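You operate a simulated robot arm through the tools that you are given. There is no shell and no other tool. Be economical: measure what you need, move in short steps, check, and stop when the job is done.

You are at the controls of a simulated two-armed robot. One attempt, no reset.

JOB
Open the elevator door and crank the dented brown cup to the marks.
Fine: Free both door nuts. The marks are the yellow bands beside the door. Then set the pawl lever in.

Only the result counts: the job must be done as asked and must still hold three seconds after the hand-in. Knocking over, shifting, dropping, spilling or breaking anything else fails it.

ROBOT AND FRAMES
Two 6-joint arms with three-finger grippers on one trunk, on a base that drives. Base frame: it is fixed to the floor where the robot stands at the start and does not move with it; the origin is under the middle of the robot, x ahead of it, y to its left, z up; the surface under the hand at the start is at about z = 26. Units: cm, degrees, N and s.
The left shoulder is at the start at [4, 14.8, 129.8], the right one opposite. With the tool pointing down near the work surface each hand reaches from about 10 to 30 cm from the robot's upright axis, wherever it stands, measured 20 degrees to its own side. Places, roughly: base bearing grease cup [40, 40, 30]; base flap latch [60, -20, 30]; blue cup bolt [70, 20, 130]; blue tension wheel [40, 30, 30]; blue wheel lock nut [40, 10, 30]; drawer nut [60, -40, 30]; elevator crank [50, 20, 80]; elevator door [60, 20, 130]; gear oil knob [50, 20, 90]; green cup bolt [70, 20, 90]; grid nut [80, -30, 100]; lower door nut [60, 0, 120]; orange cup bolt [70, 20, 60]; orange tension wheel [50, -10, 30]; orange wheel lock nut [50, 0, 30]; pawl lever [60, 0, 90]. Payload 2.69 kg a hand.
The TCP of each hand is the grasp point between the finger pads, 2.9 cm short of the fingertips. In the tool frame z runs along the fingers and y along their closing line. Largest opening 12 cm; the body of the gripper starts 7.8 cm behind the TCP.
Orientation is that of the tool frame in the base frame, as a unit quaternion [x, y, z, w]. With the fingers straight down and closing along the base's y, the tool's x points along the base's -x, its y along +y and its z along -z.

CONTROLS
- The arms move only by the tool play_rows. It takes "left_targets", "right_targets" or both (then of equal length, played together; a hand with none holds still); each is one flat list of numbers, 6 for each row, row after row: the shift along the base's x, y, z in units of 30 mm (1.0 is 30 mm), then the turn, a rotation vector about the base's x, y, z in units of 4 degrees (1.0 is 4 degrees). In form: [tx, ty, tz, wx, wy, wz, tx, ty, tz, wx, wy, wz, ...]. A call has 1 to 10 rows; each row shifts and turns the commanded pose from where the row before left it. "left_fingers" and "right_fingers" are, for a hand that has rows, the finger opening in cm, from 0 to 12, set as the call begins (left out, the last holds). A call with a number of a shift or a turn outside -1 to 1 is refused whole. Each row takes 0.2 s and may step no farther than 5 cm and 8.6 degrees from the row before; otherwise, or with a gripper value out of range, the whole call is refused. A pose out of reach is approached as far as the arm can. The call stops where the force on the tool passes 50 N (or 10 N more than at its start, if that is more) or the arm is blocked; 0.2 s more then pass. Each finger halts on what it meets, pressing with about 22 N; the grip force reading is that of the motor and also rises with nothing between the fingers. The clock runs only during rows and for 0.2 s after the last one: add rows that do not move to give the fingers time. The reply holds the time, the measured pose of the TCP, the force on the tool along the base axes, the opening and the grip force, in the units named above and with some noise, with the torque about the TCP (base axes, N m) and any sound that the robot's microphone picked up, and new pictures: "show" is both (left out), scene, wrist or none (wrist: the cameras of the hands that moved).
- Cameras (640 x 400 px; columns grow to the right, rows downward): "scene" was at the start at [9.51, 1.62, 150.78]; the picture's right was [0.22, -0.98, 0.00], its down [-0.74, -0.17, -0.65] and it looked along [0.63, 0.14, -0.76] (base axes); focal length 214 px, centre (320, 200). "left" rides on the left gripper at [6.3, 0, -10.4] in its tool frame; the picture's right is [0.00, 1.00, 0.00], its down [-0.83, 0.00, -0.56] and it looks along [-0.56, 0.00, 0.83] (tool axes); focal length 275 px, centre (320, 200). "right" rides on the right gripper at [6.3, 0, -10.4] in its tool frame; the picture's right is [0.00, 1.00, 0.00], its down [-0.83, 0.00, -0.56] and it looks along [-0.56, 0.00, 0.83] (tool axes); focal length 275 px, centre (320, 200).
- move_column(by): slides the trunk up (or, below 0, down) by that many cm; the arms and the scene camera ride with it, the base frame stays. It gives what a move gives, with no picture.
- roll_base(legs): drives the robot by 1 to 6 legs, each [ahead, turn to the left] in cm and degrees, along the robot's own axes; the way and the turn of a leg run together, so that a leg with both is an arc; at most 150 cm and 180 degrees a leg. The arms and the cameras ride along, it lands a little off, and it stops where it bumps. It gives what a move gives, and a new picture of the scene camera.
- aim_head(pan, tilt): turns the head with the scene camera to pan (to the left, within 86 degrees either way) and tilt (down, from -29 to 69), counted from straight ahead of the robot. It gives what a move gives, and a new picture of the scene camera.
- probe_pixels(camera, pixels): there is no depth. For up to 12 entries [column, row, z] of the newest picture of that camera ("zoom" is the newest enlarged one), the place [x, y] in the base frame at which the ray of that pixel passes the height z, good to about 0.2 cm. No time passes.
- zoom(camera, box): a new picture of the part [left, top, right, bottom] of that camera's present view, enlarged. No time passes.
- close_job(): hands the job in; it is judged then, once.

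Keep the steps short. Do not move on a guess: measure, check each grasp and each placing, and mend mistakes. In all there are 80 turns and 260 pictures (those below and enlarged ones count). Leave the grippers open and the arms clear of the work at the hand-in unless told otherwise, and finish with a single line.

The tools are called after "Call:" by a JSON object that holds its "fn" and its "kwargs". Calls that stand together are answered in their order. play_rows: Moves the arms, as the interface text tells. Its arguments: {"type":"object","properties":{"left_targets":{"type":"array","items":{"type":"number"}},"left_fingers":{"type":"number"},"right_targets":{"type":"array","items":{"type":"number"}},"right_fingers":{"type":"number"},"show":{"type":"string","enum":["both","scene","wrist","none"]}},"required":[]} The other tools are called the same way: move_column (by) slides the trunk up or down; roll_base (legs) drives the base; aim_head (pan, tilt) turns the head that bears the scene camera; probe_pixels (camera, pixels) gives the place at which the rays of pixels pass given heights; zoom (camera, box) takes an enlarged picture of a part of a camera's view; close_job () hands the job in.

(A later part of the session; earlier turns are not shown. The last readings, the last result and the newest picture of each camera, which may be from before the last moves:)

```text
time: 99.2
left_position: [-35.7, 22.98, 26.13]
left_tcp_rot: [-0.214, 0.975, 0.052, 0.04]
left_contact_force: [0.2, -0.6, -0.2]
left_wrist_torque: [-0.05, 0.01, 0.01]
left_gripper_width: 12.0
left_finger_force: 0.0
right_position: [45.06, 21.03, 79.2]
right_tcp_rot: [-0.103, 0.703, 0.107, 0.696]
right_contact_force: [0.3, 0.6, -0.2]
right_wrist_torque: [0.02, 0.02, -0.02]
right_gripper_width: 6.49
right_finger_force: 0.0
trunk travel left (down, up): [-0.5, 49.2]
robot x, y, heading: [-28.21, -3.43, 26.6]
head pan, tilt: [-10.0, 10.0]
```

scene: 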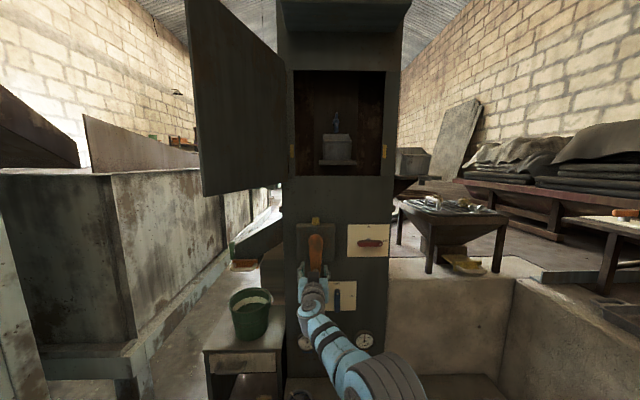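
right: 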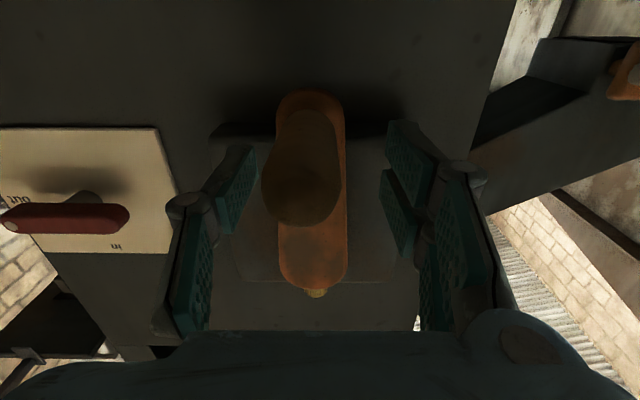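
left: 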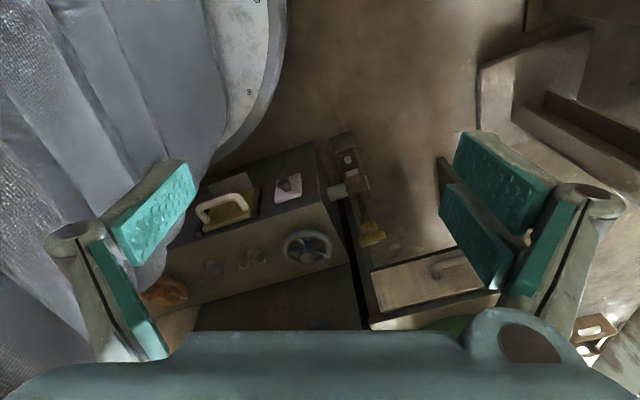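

The hand is at n = 49.3 with the grip slightly to the right. I'll back off 1.2 cm, shift right 0.5 cm and close.

Call:
{"fn": "play_rows", "kwargs": {"right_targets": [-0.33, -0.28, -0.1, 0, 0, 0], "show": "none"}}

Call:
{"fn": "play_rows", "kwargs": {"right_targets": [0, 0, 0, 0, 0, 0, 0, 0, 0, 0, 0, 0, 0, 0, 0, 0, 0, 0], "right_fingers": 1, "show": "wrist"}}

Call:
{"fn": "zoom", "kwargs": {"camera": "scene", "box": [270, 60, 420, 200]}}

```text
time: 99.6
left_position: [-35.65, 22.95, 26.25]
left_tcp_rot: [-0.214, 0.975, 0.052, 0.04]
left_contact_force: [-0.4, 0.7, 0.3]
left_wrist_torque: [0.0, 0.05, 0.02]
left_gripper_width: 11.99
left_finger_force: 0.1
right_position: [44.91, 20.72, 78.59]
right_tcp_rot: [-0.096, 0.705, 0.099, 0.696]
right_contact_force: [0.7, -1.3, -0.5]
right_wrist_torque: [0.0, 0.01, 0.01]
right_gripper_width: 6.52
right_finger_force: 0.2
right hand out of reach, approached as far as the arm can: row 1
trunk travel left (down, up): [-0.5, 49.2]
robot x, y, heading: [-28.39, -3.39, 26.5]
head pan, tilt: [-10.0, 10.0]
```

```text
time: 100.4
left_position: [-35.7, 22.91, 26.14]
left_tcp_rot: [-0.212, 0.975, 0.052, 0.042]
left_contact_force: [-0.2, -0.4, -1.2]
left_wrist_torque: [0.0, -0.02, -0.01]
left_gripper_width: 12.01
left_finger_force: 0.1
right_position: [44.87, 20.56, 78.8]
right_tcp_rot: [-0.096, 0.705, 0.1, 0.695]
right_contact_force: [2.5, -5.5, 1.2]
right_wrist_torque: [0.25, -0.29, 1.39]
right_gripper_width: 2.58
right_finger_force: 45.2
trunk travel left (down, up): [-0.5, 49.2]
robot x, y, heading: [-28.65, -3.08, 26.7]
head pan, tilt: [-10.0, 10.0]
```

right: 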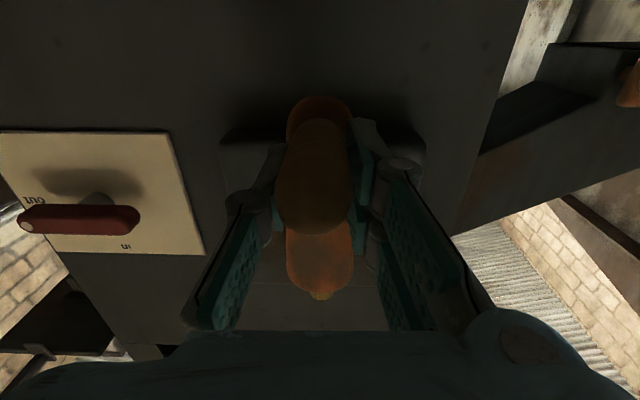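

```text
2.86 times, centred on (345, 130) of scene
```

zoom: 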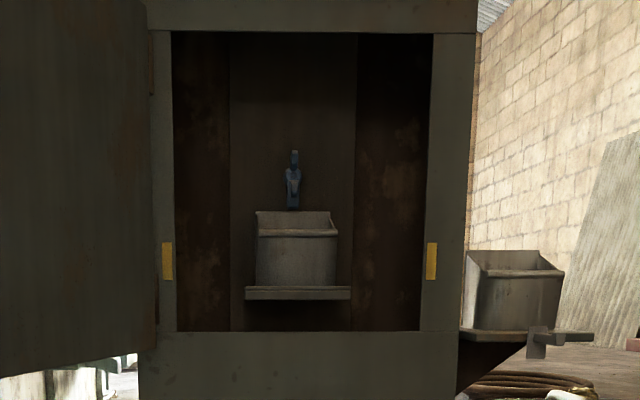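

The grip is firmly held at 2.58 cm, but the arm is again near full stretch (x ≈ 76 from the axis). I'll open, retract the arm 7 cm and drive forward 7 cm.

Call:
{"fn": "play_rows", "kwargs": {"right_targets": [0, 0, 0, 0, 0, 0, 0, 0, 0, 0, 0, 0, -0.75, -0.25, 0, 0, 0, 0, -0.75, -0.25, 0, 0, 0, 0, -0.75, -0.25, 0, 0, 0, 0], "right_fingers": 6.5, "show": "none"}}

Call:
{"fn": "roll_base", "kwargs": {"legs": [[7, 0]]}}

Call:
{"fn": "play_rows", "kwargs": {"right_targets": [0, 0, 0, 0, 0, 0], "show": "wrist"}}

```text
time: 101.6
left_position: [-35.69, 23.15, 26.17]
left_tcp_rot: [-0.214, 0.975, 0.053, 0.04]
left_contact_force: [0.0, 0.3, 0.1]
left_wrist_torque: [0.01, 0.01, 0.01]
left_gripper_width: 11.99
left_finger_force: 0.0
right_position: [37.83, 16.84, 79.83]
right_tcp_rot: [-0.102, 0.695, 0.098, 0.705]
right_contact_force: [-0.2, 0.1, 0.9]
right_wrist_torque: [0.04, -0.03, -0.05]
right_gripper_width: 6.52
right_finger_force: 0.1
right hand out of reach, approached as far as the arm can: row 3
trunk travel left (down, up): [-0.5, 49.2]
robot x, y, heading: [-28.57, -3.03, 26.8]
head pan, tilt: [-10.0, 10.0]
```

```text
time: 102.6
left_position: [-29.54, 26.05, 26.09]
left_tcp_rot: [-0.215, 0.975, 0.051, 0.039]
left_contact_force: [-0.8, 0.2, -0.1]
left_wrist_torque: [-0.01, 0.05, -0.03]
left_gripper_width: 11.98
left_finger_force: 0.1
right_position: [44.1, 19.98, 78.92]
right_tcp_rot: [-0.103, 0.699, 0.094, 0.701]
right_contact_force: [0.2, -0.9, -0.4]
right_wrist_torque: [0.0, -0.02, -0.02]
right_gripper_width: 6.49
right_finger_force: 0.0
trunk travel left (down, up): [-0.5, 49.2]
robot x, y, heading: [-22.33, 0.08, 26.7]
head pan, tilt: [-10.0, 10.0]
```

scene: 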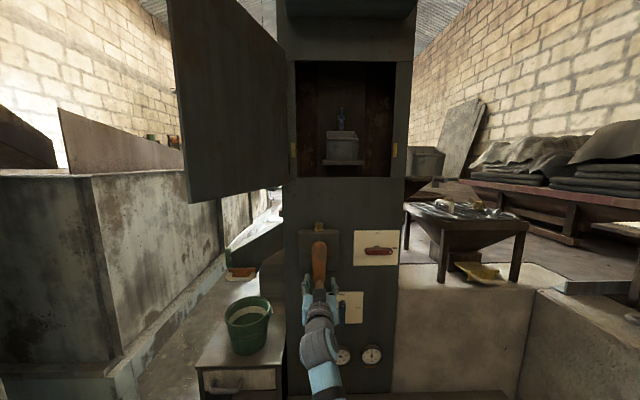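

```text
time: 103.0
left_position: [-29.57, 26.18, 26.19]
left_tcp_rot: [-0.214, 0.975, 0.052, 0.041]
left_contact_force: [0.0, -0.2, 0.7]
left_wrist_torque: [-0.01, 0.01, -0.02]
left_gripper_width: 12.0
left_finger_force: 0.1
right_position: [44.39, 19.67, 79.26]
right_tcp_rot: [-0.103, 0.698, 0.09, 0.703]
right_contact_force: [0.0, -0.4, 0.4]
right_wrist_torque: [0.02, 0.0, -0.01]
right_gripper_width: 6.5
right_finger_force: 0.1
trunk travel left (down, up): [-0.5, 49.2]
robot x, y, heading: [-22.52, 0.33, 26.5]
head pan, tilt: [-10.0, 10.0]
```

right: 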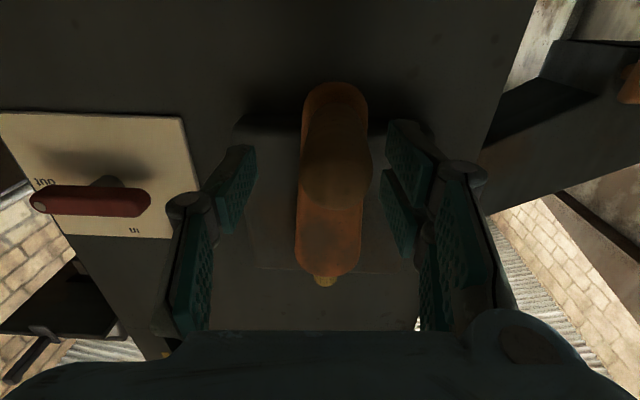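

The position is good and mid-range, so I'll close and crank a first quarter to the right (counter-clockwise), watching the cup.

Call:
{"fn": "play_rows", "kwargs": {"right_targets": [0, 0, 0, 0, 0, 0, 0, 0, 0, 0, 0, 0, 0, 0, 0, 0, 0, 0], "right_fingers": 1, "show": "none"}}

Call:
{"fn": "play_rows", "kwargs": {"right_targets": [0.265, -0.811, 0.113, 0, 0, 0, 0.247, -0.757, 0.33, 0, 0, 0, 0.212, -0.649, 0.523, 0, 0, 0, 0.162, -0.497, 0.683, 0, 0, 0, 0.102, -0.314, 0.797, 0, 0, 0, 0.035, -0.108, 0.853, 0, 0, 0]}}

Call:
{"fn": "zoom", "kwargs": {"camera": "scene", "box": [270, 40, 430, 200]}}

```text
time: 103.8
left_position: [-29.39, 26.08, 26.01]
left_tcp_rot: [-0.214, 0.975, 0.05, 0.04]
left_contact_force: [-0.3, 0.3, -0.6]
left_wrist_torque: [-0.01, -0.03, -0.01]
left_gripper_width: 12.02
left_finger_force: 0.0
right_position: [44.06, 20.14, 79.15]
right_tcp_rot: [-0.104, 0.698, 0.091, 0.703]
right_contact_force: [-0.5, 32.5, 4.8]
right_wrist_torque: [0.51, 0.21, 0.68]
right_gripper_width: 3.04
right_finger_force: 15.3
trunk travel left (down, up): [-0.5, 49.2]
robot x, y, heading: [-22.28, -0.35, 26.7]
head pan, tilt: [-10.0, 10.0]
```

```text
time: 104.2
left_position: [-29.46, 26.11, 25.94]
left_tcp_rot: [-0.215, 0.975, 0.049, 0.04]
left_contact_force: [0.3, 0.4, -0.3]
left_wrist_torque: [0.0, -0.01, -0.02]
left_gripper_width: 11.99
left_finger_force: 0.0
right_position: [44.14, 19.86, 79.1]
right_tcp_rot: [-0.106, 0.7, 0.108, 0.698]
right_contact_force: [1.1, 35.4, -1.7]
right_wrist_torque: [0.6, -0.14, 0.73]
right_gripper_width: 3.18
right_finger_force: 17.0
trunk travel left (down, up): [-0.5, 49.2]
robot x, y, heading: [-21.96, -0.44, 27.3]
head pan, tilt: [-10.0, 10.0]
stopped in row 1 (right hand): the force on the tool passed its limit at 53 N (the readings are from after the stop); the commanded pose is now the measured one
```

scene: 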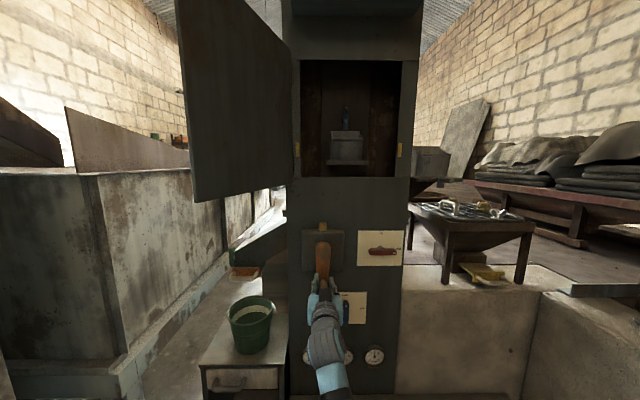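
right: 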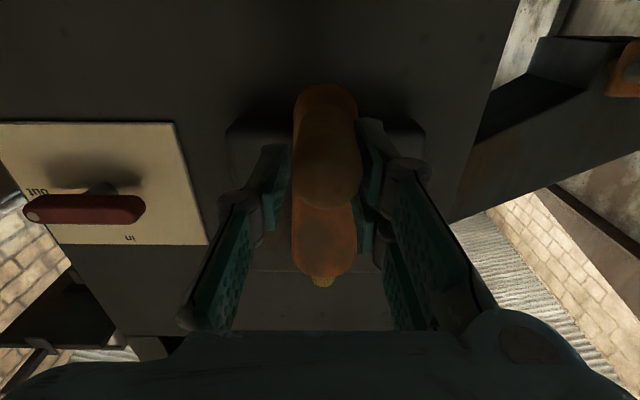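

```text
2.50 times, centred on (350, 120) of scene
```

zoom: 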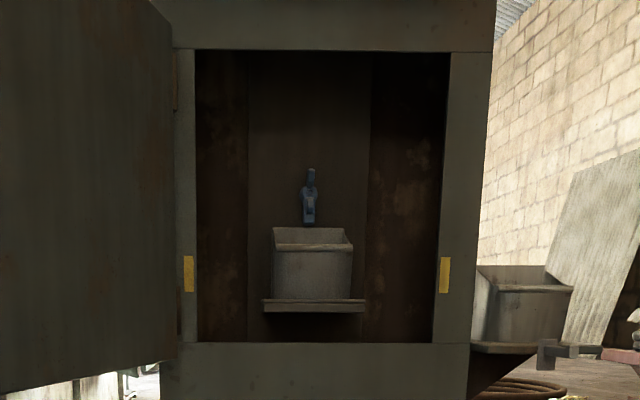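

The crank resists to the right with over 50 N, so I'll try the other direction, to the left (clockwise).

Call:
{"fn": "play_rows", "kwargs": {"right_targets": [-0.13, 0.4, 0, 0, 0, 0, -0.265, 0.811, 0.113, 0, 0, 0, -0.247, 0.757, 0.33, 0, 0, 0, -0.212, 0.649, 0.523, 0, 0, 0]}}

Call:
{"fn": "zoom", "kwargs": {"camera": "scene", "box": [270, 40, 430, 200]}}

```text
time: 105.1
left_position: [-29.69, 26.09, 26.22]
left_tcp_rot: [-0.214, 0.974, 0.052, 0.042]
left_contact_force: [1.2, 0.1, -0.6]
left_wrist_torque: [-0.05, 0.02, -0.03]
left_gripper_width: 11.98
left_finger_force: 0.0
right_position: [44.95, 23.27, 80.62]
right_tcp_rot: [-0.099, 0.701, 0.089, 0.7]
right_contact_force: [-8.3, -4.1, 0.7]
right_wrist_torque: [-0.09, -0.1, -0.08]
right_gripper_width: 0.95
right_finger_force: 0.0
right hand out of reach, approached as far as the arm can: row 3, 4
trunk travel left (down, up): [-0.5, 49.2]
robot x, y, heading: [-22.16, -0.39, 26.5]
head pan, tilt: [-10.0, 10.0]
stopped in row 4 (right hand): the force on the tool passed its limit at 83 N (the readings are from after the stop); the commanded pose is now the measured one
```

scene: 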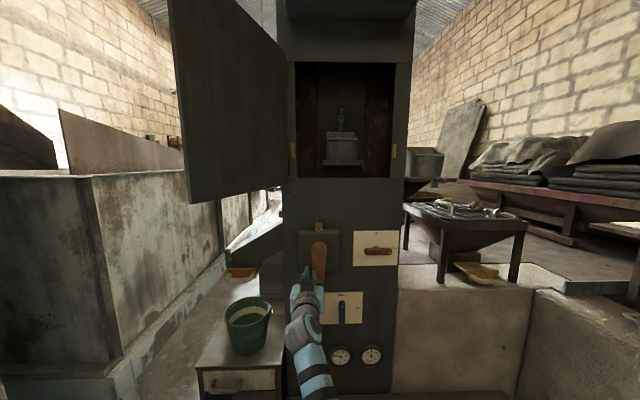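
right: 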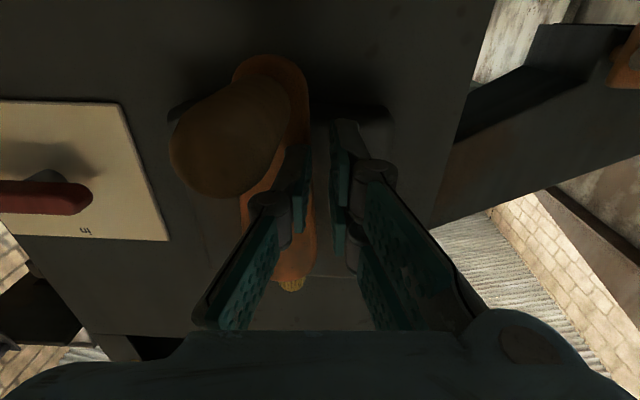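

```text
2.50 times, centred on (350, 120) of scene
```

zoom: 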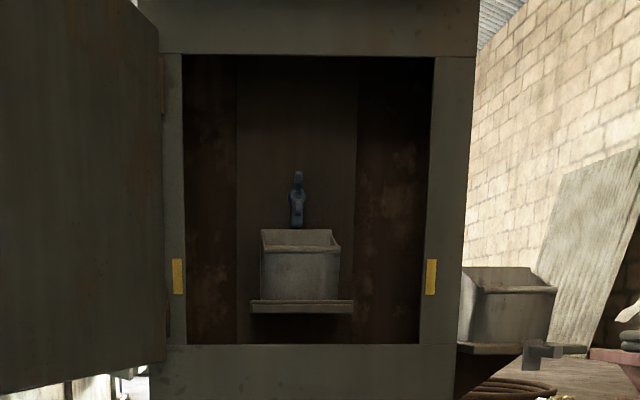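

The hand slipped off. Neither direction moved at that speed, so the crank may be heavily damped and need slow pushing. I'll retreat, recentre and regrip.

Call:
{"fn": "play_rows", "kwargs": {"right_targets": [-0.95, -0.31, -0.2, 0, 0, 0, -0.95, -0.31, -0.2, 0, 0, 0], "show": "none"}}

Call:
{"fn": "play_rows", "kwargs": {"right_targets": [0.29, -0.89, 0, 0, 0, 0, 0, 0, 0, 0, 0, 0], "right_fingers": 6.5, "show": "wrist"}}

```text
time: 105.7
left_position: [-29.44, 26.14, 26.18]
left_tcp_rot: [-0.213, 0.975, 0.052, 0.042]
left_contact_force: [-0.6, 0.5, 0.0]
left_wrist_torque: [0.01, 0.07, -0.01]
left_gripper_width: 12.0
left_finger_force: 0.0
right_position: [43.74, 18.24, 81.13]
right_tcp_rot: [-0.097, 0.683, 0.071, 0.721]
right_contact_force: [18.0, 15.1, 40.9]
right_wrist_torque: [0.75, 0.36, -0.43]
right_gripper_width: 1.82
right_finger_force: 6.2
right hand out of reach, approached as far as the arm can: row 1, 2
trunk travel left (down, up): [-0.5, 49.2]
robot x, y, heading: [-22.52, -0.19, 26.6]
head pan, tilt: [-10.0, 10.0]
```

```text
time: 106.2
left_position: [-29.33, 26.07, 26.14]
left_tcp_rot: [-0.212, 0.975, 0.052, 0.041]
left_contact_force: [0.6, -0.1, 0.5]
left_wrist_torque: [0.0, 0.0, 0.01]
left_gripper_width: 12.01
left_finger_force: 0.0
right_position: [43.74, 16.57, 81.13]
right_tcp_rot: [-0.092, 0.685, 0.085, 0.717]
right_contact_force: [2.1, -2.8, 7.0]
right_wrist_torque: [0.16, 0.12, -0.1]
right_gripper_width: 6.23
right_finger_force: 0.0
trunk travel left (down, up): [-0.5, 49.2]
robot x, y, heading: [-22.54, -0.09, 26.4]
head pan, tilt: [-10.0, 10.0]
stopped in row 2 (right hand): the force on the tool passed its limit at 106 N (the readings are from after the stop); the commanded pose is now the measured one
```

right: 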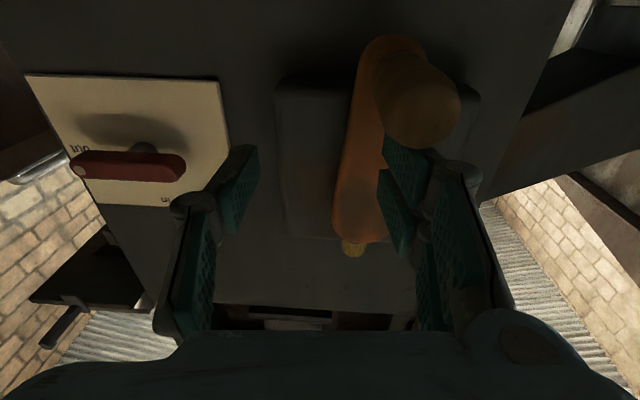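

The arm is too near its inner limit here. Turning the robot further left puts the crank at y ≈ -22 of the robot, where the arm worked well at the nuts. I'll back off 12 cm and turn left 10°.

Call:
{"fn": "roll_base", "kwargs": {"legs": [[-12, 0]]}}

Call:
{"fn": "roll_base", "kwargs": {"legs": [[0, 10]]}}

Call:
{"fn": "play_rows", "kwargs": {"right_targets": [0, -0.6, 0, 0, 0, 0, 0, -0.6, 0, 0, 0, 0], "show": "wrist"}}

```text
time: 107.4
left_position: [-40.08, 20.85, 26.11]
left_tcp_rot: [-0.213, 0.975, 0.052, 0.041]
left_contact_force: [-0.5, -0.2, 0.4]
left_wrist_torque: [-0.01, -0.01, -0.01]
left_gripper_width: 11.97
left_finger_force: 0.0
right_position: [33.04, 11.49, 80.87]
right_tcp_rot: [-0.094, 0.688, 0.087, 0.714]
right_contact_force: [-0.7, 0.6, 1.5]
right_wrist_torque: [-0.01, 0.03, 0.0]
right_gripper_width: 6.5
right_finger_force: 0.0
trunk travel left (down, up): [-0.5, 49.2]
robot x, y, heading: [-32.91, -5.54, 26.3]
head pan, tilt: [-10.0, 10.0]
```

scene: 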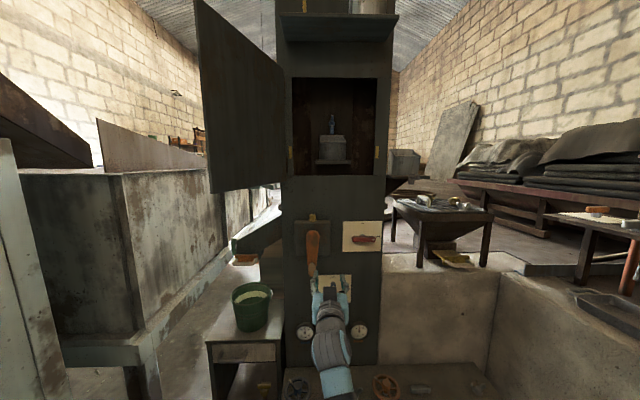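

```text
time: 108.5
left_position: [-44.5, 19.28, 26.14]
left_tcp_rot: [-0.296, 0.953, 0.054, 0.037]
left_contact_force: [-0.9, -0.1, -0.3]
left_wrist_torque: [0.01, -0.02, 0.02]
left_gripper_width: 11.99
left_finger_force: 0.0
right_position: [29.25, 22.55, 80.81]
right_tcp_rot: [-0.153, 0.676, 0.146, 0.706]
right_contact_force: [0.7, 0.0, 0.4]
right_wrist_torque: [-0.01, 0.03, -0.01]
right_gripper_width: 6.5
right_finger_force: 0.2
trunk travel left (down, up): [-0.5, 49.2]
robot x, y, heading: [-32.82, -5.66, 36.4]
head pan, tilt: [-10.0, 10.0]
```

scene: 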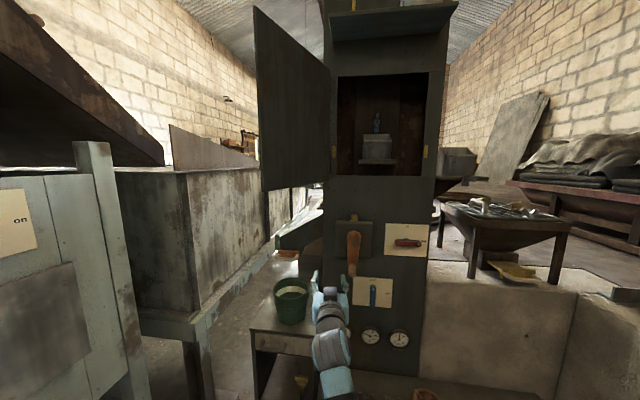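

```text
time: 109.1
left_position: [-44.55, 19.28, 26.12]
left_tcp_rot: [-0.297, 0.953, 0.056, 0.036]
left_contact_force: [0.7, -0.3, -0.4]
left_wrist_torque: [-0.01, -0.02, 0.0]
left_gripper_width: 11.99
left_finger_force: 0.1
right_position: [29.23, 18.85, 80.72]
right_tcp_rot: [-0.154, 0.676, 0.147, 0.705]
right_contact_force: [-0.2, -0.7, -0.8]
right_wrist_torque: [0.0, -0.01, -0.03]
right_gripper_width: 6.49
right_finger_force: 0.0
trunk travel left (down, up): [-0.5, 49.2]
robot x, y, heading: [-33.3, -5.56, 36.3]
head pan, tilt: [-10.0, 10.0]
```

right: 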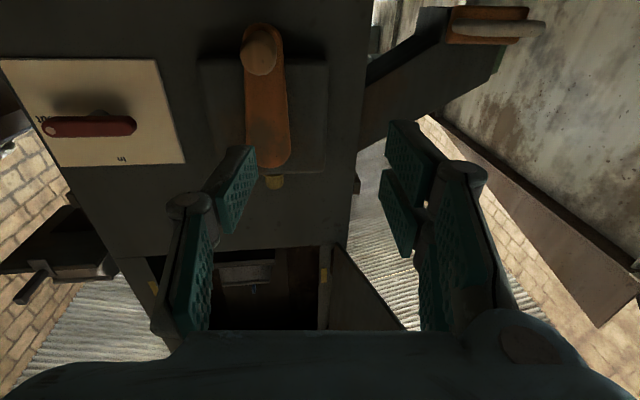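

The arm now tracks accurately. I'll shift the hand 8 cm to robot-right and down 2 cm, then drive forward 6 cm and check.

Call:
{"fn": "play_rows", "kwargs": {"right_targets": [0.5, -0.7, -0.22, 0, 0, 0, 0.5, -0.7, -0.22, 0, 0, 0, 0.5, -0.7, -0.22, 0, 0, 0], "show": "none"}}

Call:
{"fn": "roll_base", "kwargs": {"legs": [[6, 0]]}}

Call:
{"fn": "play_rows", "kwargs": {"right_targets": [0, 0, 0, 0, 0, 0], "show": "wrist"}}

```text
time: 109.9
left_position: [-44.44, 19.15, 26.09]
left_tcp_rot: [-0.296, 0.953, 0.055, 0.035]
left_contact_force: [0.5, 0.1, 0.0]
left_wrist_torque: [-0.02, -0.02, 0.02]
left_gripper_width: 11.99
left_finger_force: 0.0
right_position: [33.6, 12.81, 78.71]
right_tcp_rot: [-0.155, 0.676, 0.148, 0.705]
right_contact_force: [0.5, 0.4, 0.1]
right_wrist_torque: [-0.02, 0.02, 0.02]
right_gripper_width: 6.51
right_finger_force: 0.0
trunk travel left (down, up): [-0.5, 49.2]
robot x, y, heading: [-33.45, -5.09, 36.2]
head pan, tilt: [-10.0, 10.0]
```

```text
time: 110.9
left_position: [-39.69, 22.72, 26.16]
left_tcp_rot: [-0.297, 0.953, 0.054, 0.036]
left_contact_force: [-1.0, 0.7, -0.1]
left_wrist_torque: [-0.03, 0.02, 0.0]
left_gripper_width: 12.03
left_finger_force: 0.0
right_position: [38.54, 16.42, 78.66]
right_tcp_rot: [-0.154, 0.677, 0.147, 0.705]
right_contact_force: [0.2, 0.5, -0.5]
right_wrist_torque: [0.01, -0.02, 0.02]
right_gripper_width: 6.49
right_finger_force: 0.2
trunk travel left (down, up): [-0.5, 49.2]
robot x, y, heading: [-28.18, -2.18, 36.2]
head pan, tilt: [-10.0, 10.0]
```

scene: 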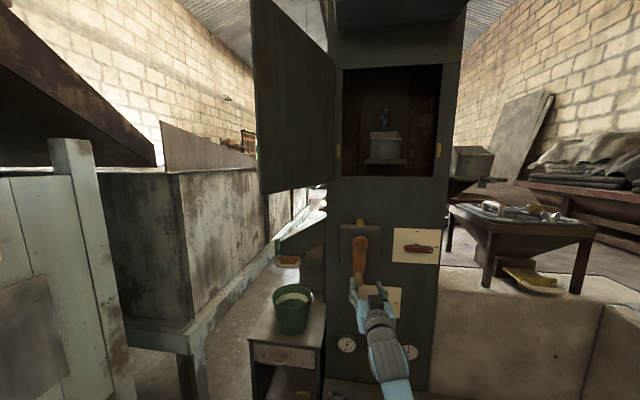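

```text
time: 111.3
left_position: [-39.76, 22.77, 26.15]
left_tcp_rot: [-0.297, 0.953, 0.054, 0.036]
left_contact_force: [-0.1, 0.4, -0.3]
left_wrist_torque: [0.03, -0.04, 0.01]
left_gripper_width: 11.99
left_finger_force: 0.2
right_position: [38.5, 16.38, 78.77]
right_tcp_rot: [-0.154, 0.677, 0.147, 0.705]
right_contact_force: [0.1, 0.9, -0.1]
right_wrist_torque: [0.01, -0.01, 0.01]
right_gripper_width: 6.49
right_finger_force: 0.1
trunk travel left (down, up): [-0.5, 49.2]
robot x, y, heading: [-28.45, -1.89, 36.2]
head pan, tilt: [-10.0, 10.0]
```

right: 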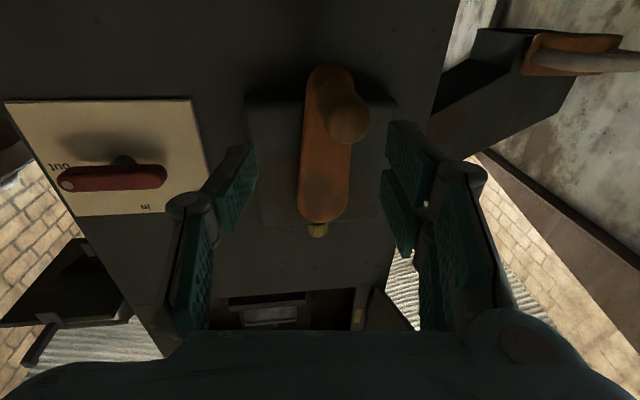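

I'll drive forward 3 cm, then move the arm 3 cm onto the grip and close.

Call:
{"fn": "roll_base", "kwargs": {"legs": [[3, 0]]}}

Call:
{"fn": "play_rows", "kwargs": {"right_targets": [0.47, 0.3, 0, 0, 0, 0, 0.47, 0.26, 0, 0, 0, 0], "show": "wrist"}}

Call:
{"fn": "play_rows", "kwargs": {"right_targets": [0, 0, 0, 0, 0, 0, 0, 0, 0, 0, 0, 0, 0, 0, 0, 0, 0, 0], "right_fingers": 1, "show": "wrist"}}

```text
time: 112.1
left_position: [-37.25, 24.36, 26.25]
left_tcp_rot: [-0.297, 0.953, 0.054, 0.036]
left_contact_force: [-0.5, 0.7, -0.5]
left_wrist_torque: [0.01, 0.01, -0.02]
left_gripper_width: 12.0
left_finger_force: 0.0
right_position: [40.88, 18.23, 78.67]
right_tcp_rot: [-0.154, 0.678, 0.147, 0.704]
right_contact_force: [-0.7, 0.6, 0.1]
right_wrist_torque: [0.02, -0.01, -0.03]
right_gripper_width: 6.51
right_finger_force: 0.1
trunk travel left (down, up): [-0.5, 49.2]
robot x, y, heading: [-25.85, 0.15, 36.3]
head pan, tilt: [-10.0, 10.0]
```

scene: 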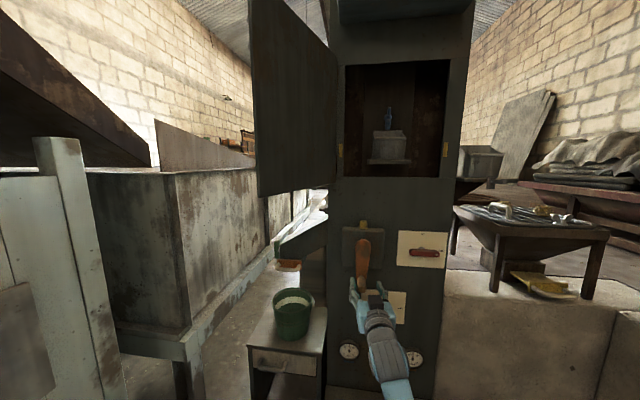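

```text
time: 112.7
left_position: [-37.36, 24.38, 26.13]
left_tcp_rot: [-0.296, 0.953, 0.055, 0.037]
left_contact_force: [-0.2, -0.3, 0.1]
left_wrist_torque: [-0.03, 0.01, 0.01]
left_gripper_width: 12.0
left_finger_force: 0.1
right_position: [43.58, 19.77, 78.74]
right_tcp_rot: [-0.155, 0.676, 0.147, 0.705]
right_contact_force: [0.2, 0.1, 0.3]
right_wrist_torque: [0.02, -0.02, -0.01]
right_gripper_width: 6.51
right_finger_force: 0.1
trunk travel left (down, up): [-0.5, 49.2]
robot x, y, heading: [-25.93, -0.0, 36.3]
head pan, tilt: [-10.0, 10.0]
```

right: 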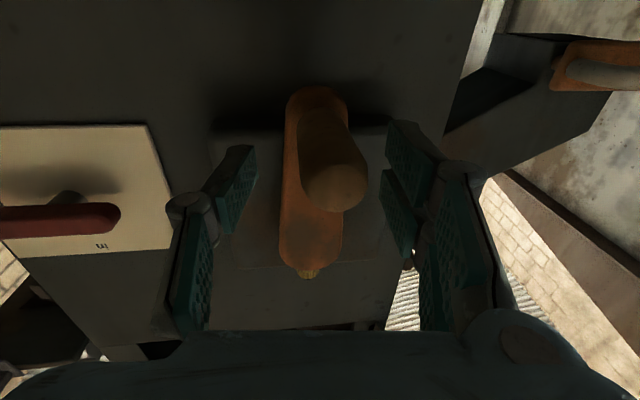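

```text
time: 113.5
left_position: [-37.42, 24.46, 26.21]
left_tcp_rot: [-0.297, 0.952, 0.055, 0.036]
left_contact_force: [-0.2, 0.6, 0.1]
left_wrist_torque: [0.02, -0.01, 0.0]
left_gripper_width: 12.02
left_finger_force: 0.1
right_position: [43.64, 19.98, 78.59]
right_tcp_rot: [-0.155, 0.677, 0.147, 0.704]
right_contact_force: [-0.1, 8.7, -1.7]
right_wrist_torque: [0.16, -0.52, -2.92]
right_gripper_width: 2.97
right_finger_force: 44.8
trunk travel left (down, up): [-0.5, 49.2]
robot x, y, heading: [-25.69, 0.06, 35.9]
head pan, tilt: [-10.0, 10.0]
```

right: 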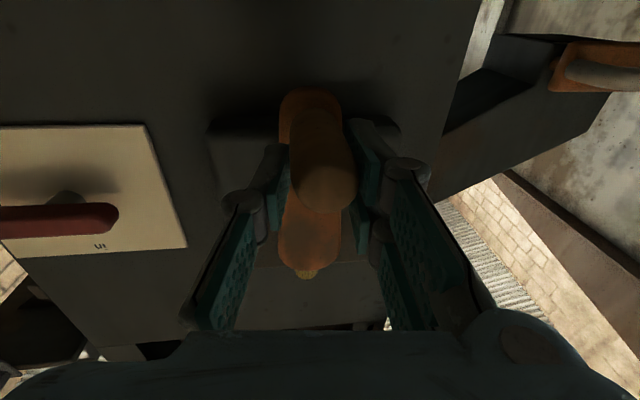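

It's gripped at 2.97 cm. I'll align the yaw by -6° to relax the torque, then push slowly to the left (clockwise) along the arc at 0.5 cm per row.

Call:
{"fn": "play_rows", "kwargs": {"right_targets": [0, 0, 0, 0, 0, -0.75, 0, 0, 0, 0, 0, -0.75], "show": "none"}}

Call:
{"fn": "play_rows", "kwargs": {"right_targets": [-0.052, 0.158, 0.004, 0, 0, 0, -0.052, 0.158, 0.012, 0, 0, 0, -0.051, 0.157, 0.021, 0, 0, 0, -0.051, 0.156, 0.029, 0, 0, 0, -0.05, 0.154, 0.037, 0, 0, 0, -0.05, 0.152, 0.046, 0, 0, 0, -0.049, 0.149, 0.054, 0, 0, 0, -0.048, 0.147, 0.062, 0, 0, 0, -0.047, 0.144, 0.07, 0, 0, 0, -0.046, 0.14, 0.077, 0, 0, 0], "show": "both"}}

Call:
{"fn": "zoom", "kwargs": {"camera": "scene", "box": [320, 40, 480, 300]}}

```text
time: 114.1
left_position: [-37.41, 24.4, 26.06]
left_tcp_rot: [-0.297, 0.953, 0.053, 0.036]
left_contact_force: [0.1, -0.4, -0.4]
left_wrist_torque: [0.03, 0.02, 0.01]
left_gripper_width: 11.98
left_finger_force: 0.2
right_position: [43.64, 19.95, 78.79]
right_tcp_rot: [-0.118, 0.683, 0.11, 0.712]
right_contact_force: [-8.9, 9.2, -2.4]
right_wrist_torque: [0.37, -0.2, 0.7]
right_gripper_width: 2.54
right_finger_force: 45.1
trunk travel left (down, up): [-0.5, 49.2]
robot x, y, heading: [-26.43, -0.56, 36.3]
head pan, tilt: [-10.0, 10.0]
```

```text
time: 116.3
left_position: [-37.28, 24.35, 26.13]
left_tcp_rot: [-0.298, 0.952, 0.058, 0.038]
left_contact_force: [-0.9, 0.3, -0.4]
left_wrist_torque: [0.01, 0.0, 0.01]
left_gripper_width: 12.01
left_finger_force: 0.2
right_position: [42.18, 24.07, 80.45]
right_tcp_rot: [-0.117, 0.68, 0.113, 0.715]
right_contact_force: [21.9, -11.3, 29.1]
right_wrist_torque: [-0.61, 0.76, 1.62]
right_gripper_width: 2.09
right_finger_force: 45.2
trunk travel left (down, up): [-0.5, 49.2]
robot x, y, heading: [-25.83, 0.18, 36.2]
head pan, tilt: [-10.0, 10.0]
```

scene: 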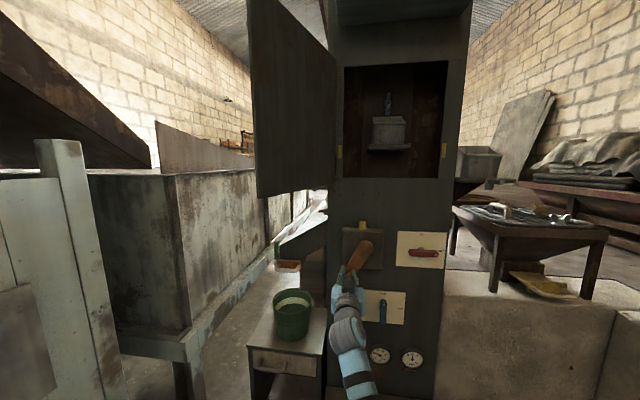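
right: 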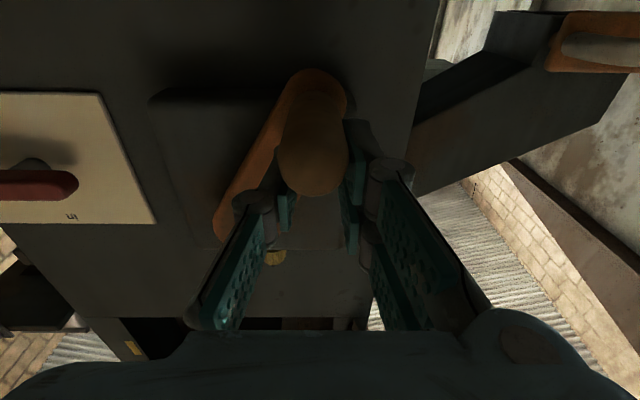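

```text
1.54 times, centred on (400, 170) of scene
```

zoom: 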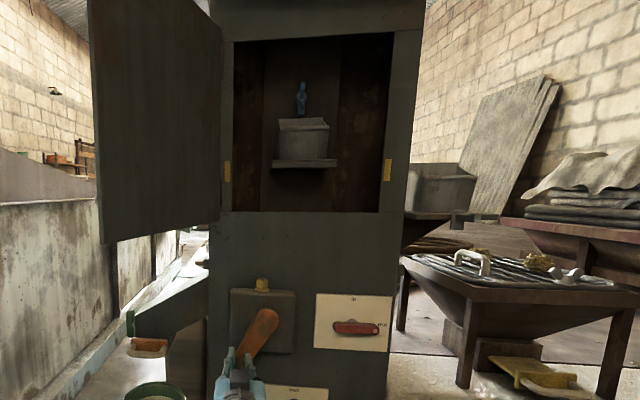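

Slow clockwise cranking works and the cup rises. From the measured arc the radius is about 8 cm. I'll continue the arc from about 33° to 93°.

Call:
{"fn": "play_rows", "kwargs": {"right_targets": [-0.069, 0.212, 0.213, 0, 0, 0, -0.065, 0.2, 0.227, 0, 0, 0, -0.058, 0.178, 0.24, 0, 0, 0, -0.051, 0.155, 0.223, 0, 0, 0, -0.043, 0.133, 0.243, 0, 0, 0, -0.035, 0.107, 0.253, 0, 0, 0, -0.027, 0.083, 0.267, 0, 0, 0, -0.018, 0.054, 0.273, 0, 0, 0, -0.009, 0.028, 0.277, 0, 0, 0, 0, 0, 0.28, 0, 0, 0]}}

Call:
{"fn": "zoom", "kwargs": {"camera": "scene", "box": [320, 40, 480, 300]}}

```text
time: 118.5
left_position: [-37.34, 24.47, 26.13]
left_tcp_rot: [-0.296, 0.953, 0.055, 0.037]
left_contact_force: [-0.2, 0.1, -0.4]
left_wrist_torque: [-0.01, -0.04, -0.01]
left_gripper_width: 12.0
left_finger_force: 0.0
right_position: [41.08, 27.76, 87.56]
right_tcp_rot: [-0.119, 0.683, 0.11, 0.712]
right_contact_force: [0.7, -0.5, 0.1]
right_wrist_torque: [0.0, 0.03, -0.01]
right_gripper_width: 0.99
right_finger_force: 0.0
trunk travel left (down, up): [-0.5, 49.2]
robot x, y, heading: [-25.52, -0.46, 35.9]
head pan, tilt: [-10.0, 10.0]
```

scene: 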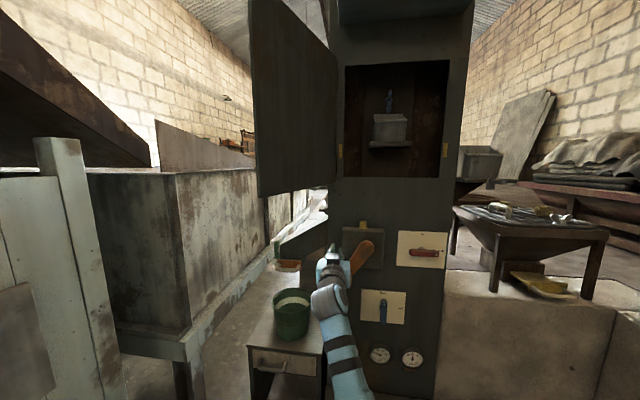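
right: 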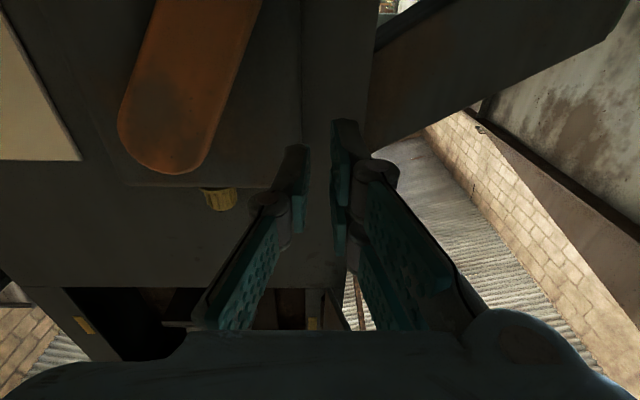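

```text
1.54 times, centred on (400, 170) of scene
```

zoom: 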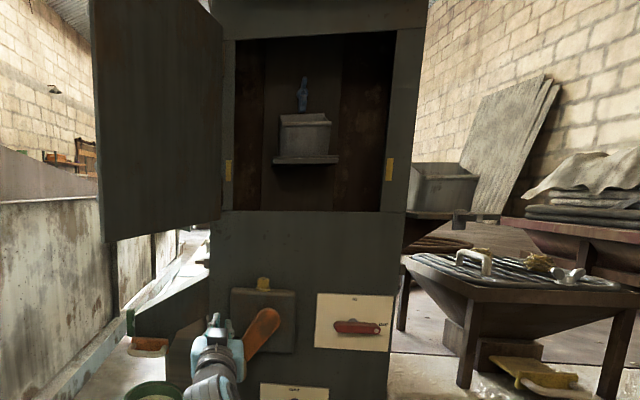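

The horizontal pinch slips when the motion turns upward. The crank holds its place (about 40°). I'll push the grip with the closed fingers trailing behind it around the circle instead. I'll retreat, drop below and behind the grip, and look.

Call:
{"fn": "play_rows", "kwargs": {"right_targets": [-0.74, -0.24, 0, 0, 0, 0, -0.74, -0.24, 0, 0, 0, 0, -0.74, -0.24, 0, 0, 0, 0, 0.15, -0.47, -0.8, 0, 0, 0, 0.15, -0.47, -0.8, 0, 0, 0, 0.15, -0.47, -0.8, 0, 0, 0, 0.15, -0.47, -0.7, 0, 0, 0], "right_fingers": 0}}

Call:
{"fn": "zoom", "kwargs": {"camera": "right", "box": [200, 0, 480, 200]}}

```text
time: 120.3
left_position: [-37.35, 24.44, 26.05]
left_tcp_rot: [-0.296, 0.953, 0.056, 0.036]
left_contact_force: [0.4, -1.0, -0.1]
left_wrist_torque: [0.01, 0.0, 0.02]
left_gripper_width: 11.99
left_finger_force: 0.1
right_position: [36.88, 20.42, 81.12]
right_tcp_rot: [-0.107, 0.67, 0.124, 0.724]
right_contact_force: [0.5, 0.1, 0.1]
right_wrist_torque: [-0.01, 0.0, -0.01]
right_gripper_width: 0.0
right_finger_force: 21.9
right hand out of reach, approached as far as the arm can: row 3
trunk travel left (down, up): [-0.5, 49.2]
robot x, y, heading: [-25.83, -0.2, 36.4]
head pan, tilt: [-10.0, 10.0]
stopped in row 7 (right hand): the arm was blocked; the commanded pose is now the measured one
```

scene: 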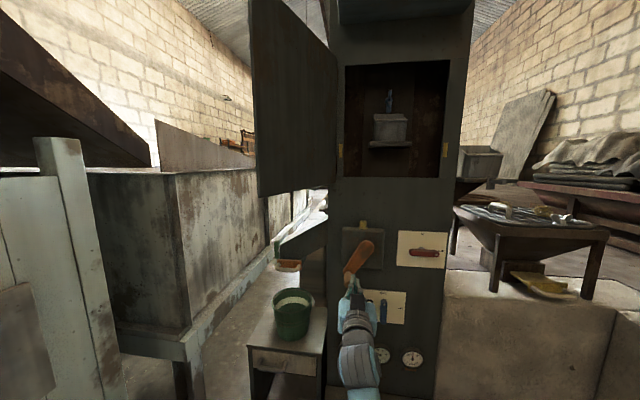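
right: 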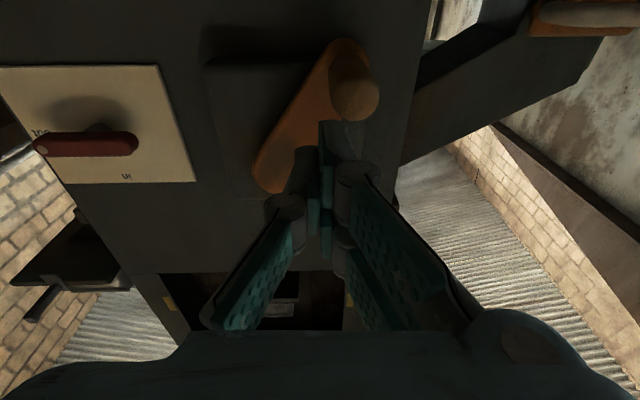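

```text
2.00 times, centred on (340, 100) of right
```

zoom: 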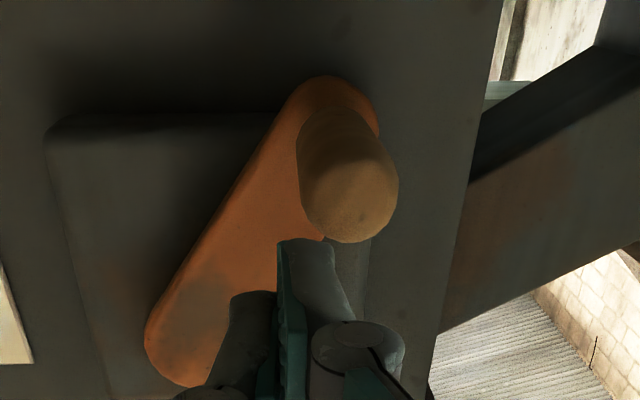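

I'll zoom the scene camera on the crank to measure the grip and hub positions.

Call:
{"fn": "zoom", "kwargs": {"camera": "scene", "box": [325, 205, 425, 305]}}

Call:
{"fn": "probe_pixels", "kwargs": {"camera": "scene", "pixels": [[366, 247, 90], [366, 247, 85], [348, 275, 82], [348, 275, 78], [447, 150, 100], [447, 150, 104]]}}

```text
4.00 times, centred on (375, 255) of scene
```

zoom: 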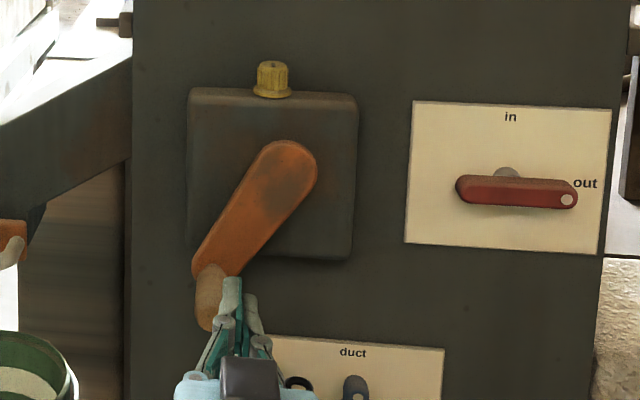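

```text
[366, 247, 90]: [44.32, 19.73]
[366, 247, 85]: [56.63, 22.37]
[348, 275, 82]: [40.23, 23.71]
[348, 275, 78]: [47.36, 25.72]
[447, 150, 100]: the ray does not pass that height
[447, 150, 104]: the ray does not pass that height
```

The hub is at about (t 4.8, z 88.2), with radius 9.8 and the crank at about 31°. I'll put the closed fingers behind the grip (t = 6, z = 78.2), move in, and push slowly along the true circle.

Call:
{"fn": "play_rows", "kwargs": {"right_targets": [0.2, -0.63, -0.2, 0, 0.5, 0, 0.3, 0.1, -0.4, 0, 0.6, 0, 0.63, 0.2, -0.36, 0, 0, 0, 0.63, 0.2, 0, 0, 0, 0, 0.55, 0.18, 0, 0, 0, 0]}}

Call:
{"fn": "zoom", "kwargs": {"camera": "scene", "box": [325, 205, 425, 305]}}

```text
time: 121.5
left_position: [-37.19, 24.58, 26.15]
left_tcp_rot: [-0.297, 0.953, 0.055, 0.037]
left_contact_force: [0.5, 0.2, -0.3]
left_wrist_torque: [0.03, -0.03, 0.01]
left_gripper_width: 12.02
left_finger_force: 0.1
right_position: [43.79, 20.53, 77.66]
right_tcp_rot: [-0.105, 0.699, 0.129, 0.695]
right_contact_force: [-0.1, 0.4, 0.2]
right_wrist_torque: [-0.03, 0.01, 0.02]
right_gripper_width: 0.02
right_finger_force: 22.4
trunk travel left (down, up): [-0.5, 49.2]
robot x, y, heading: [-25.84, -0.14, 36.4]
head pan, tilt: [-10.0, 10.0]
```

scene: 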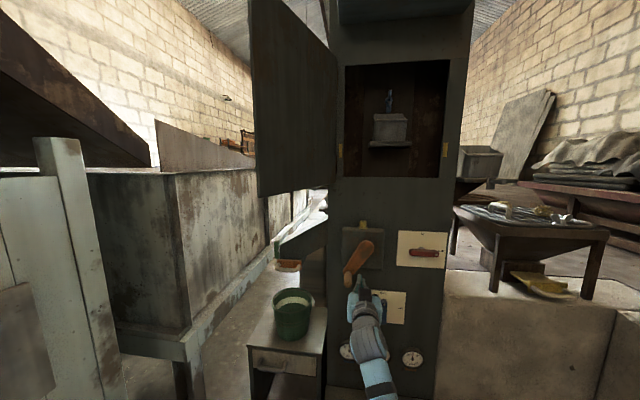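
right: 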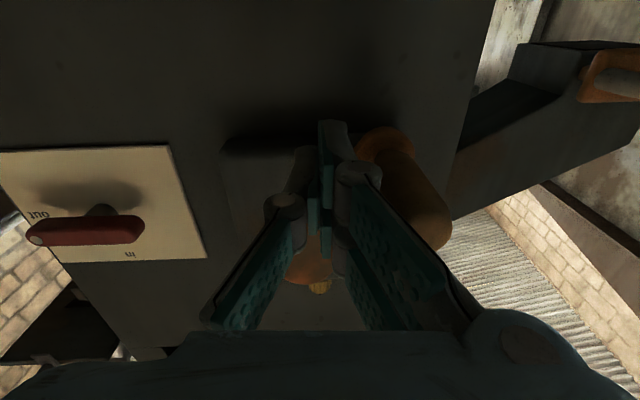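

```text
4.00 times, centred on (375, 255) of scene
```

zoom: 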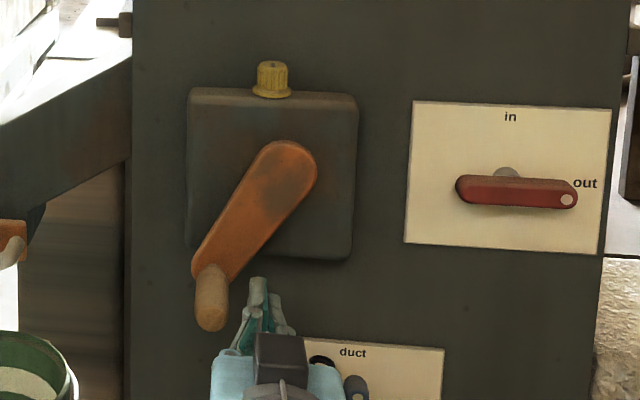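

The fingers sit right behind the grip. I'll push the first 50° of the finger path, then check.

Call:
{"fn": "play_rows", "kwargs": {"right_targets": [-0.08, 0.244, 0.307, 0, 0, 0, -0.086, 0.263, 0.067, 0, 0, 0, -0.084, 0.257, 0.09, 0, 0, 0, -0.082, 0.25, 0.113, 0, 0, 0, -0.078, 0.238, 0.137, 0, 0, 0, -0.073, 0.225, 0.157, 0, 0, 0, -0.069, 0.212, 0.177, 0, 0, 0, -0.064, 0.197, 0.197, 0, 0, 0, -0.059, 0.181, 0.213, 0, 0, 0, -0.052, 0.159, 0.23, 0, 0, 0]}}

Call:
{"fn": "zoom", "kwargs": {"camera": "scene", "box": [320, 40, 480, 300]}}

```text
time: 123.0
left_position: [-37.24, 24.39, 26.27]
left_tcp_rot: [-0.295, 0.953, 0.057, 0.037]
left_contact_force: [-0.4, 0.6, -0.5]
left_wrist_torque: [-0.02, 0.03, 0.0]
left_gripper_width: 12.0
left_finger_force: 0.0
right_position: [42.42, 24.24, 81.22]
right_tcp_rot: [-0.1, 0.696, 0.124, 0.7]
right_contact_force: [8.1, -25.8, 7.6]
right_wrist_torque: [0.29, 0.27, 0.53]
right_gripper_width: 0.02
right_finger_force: 22.3
trunk travel left (down, up): [-0.5, 49.2]
robot x, y, heading: [-25.6, -0.37, 35.6]
head pan, tilt: [-10.0, 10.0]
stopped in row 7 (right hand): the force on the tool passed its limit at 52 N (the readings are from after the stop); the commanded pose is now the measured one
```

scene: 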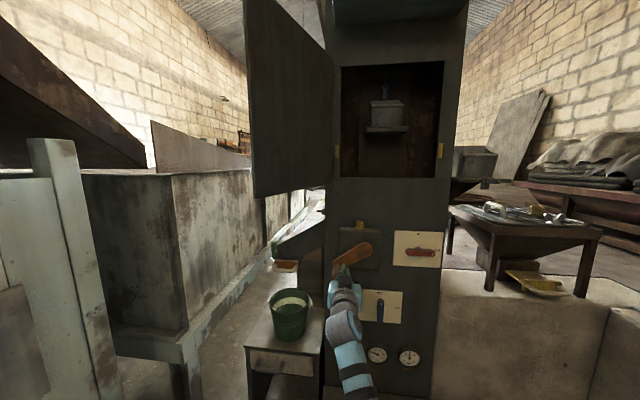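
right: 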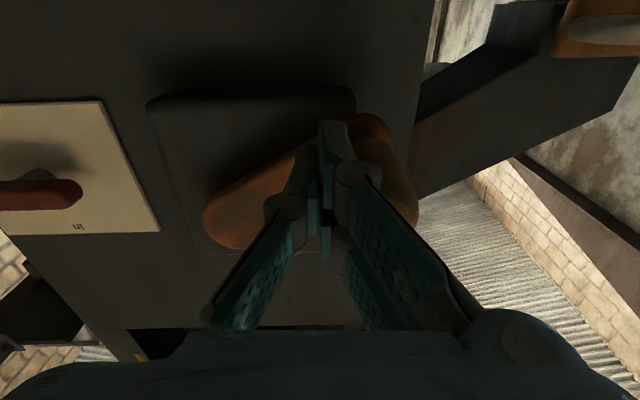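

```text
1.54 times, centred on (400, 170) of scene
```

zoom: 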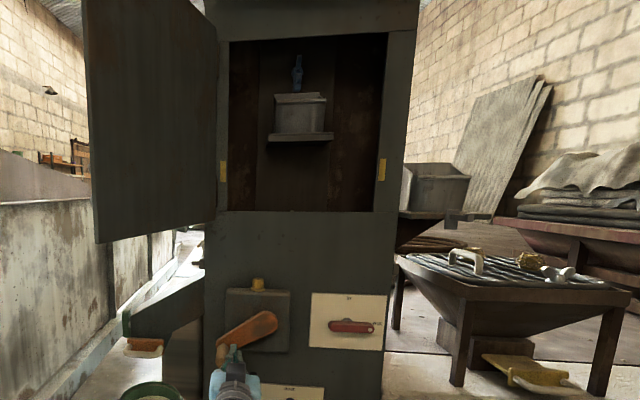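

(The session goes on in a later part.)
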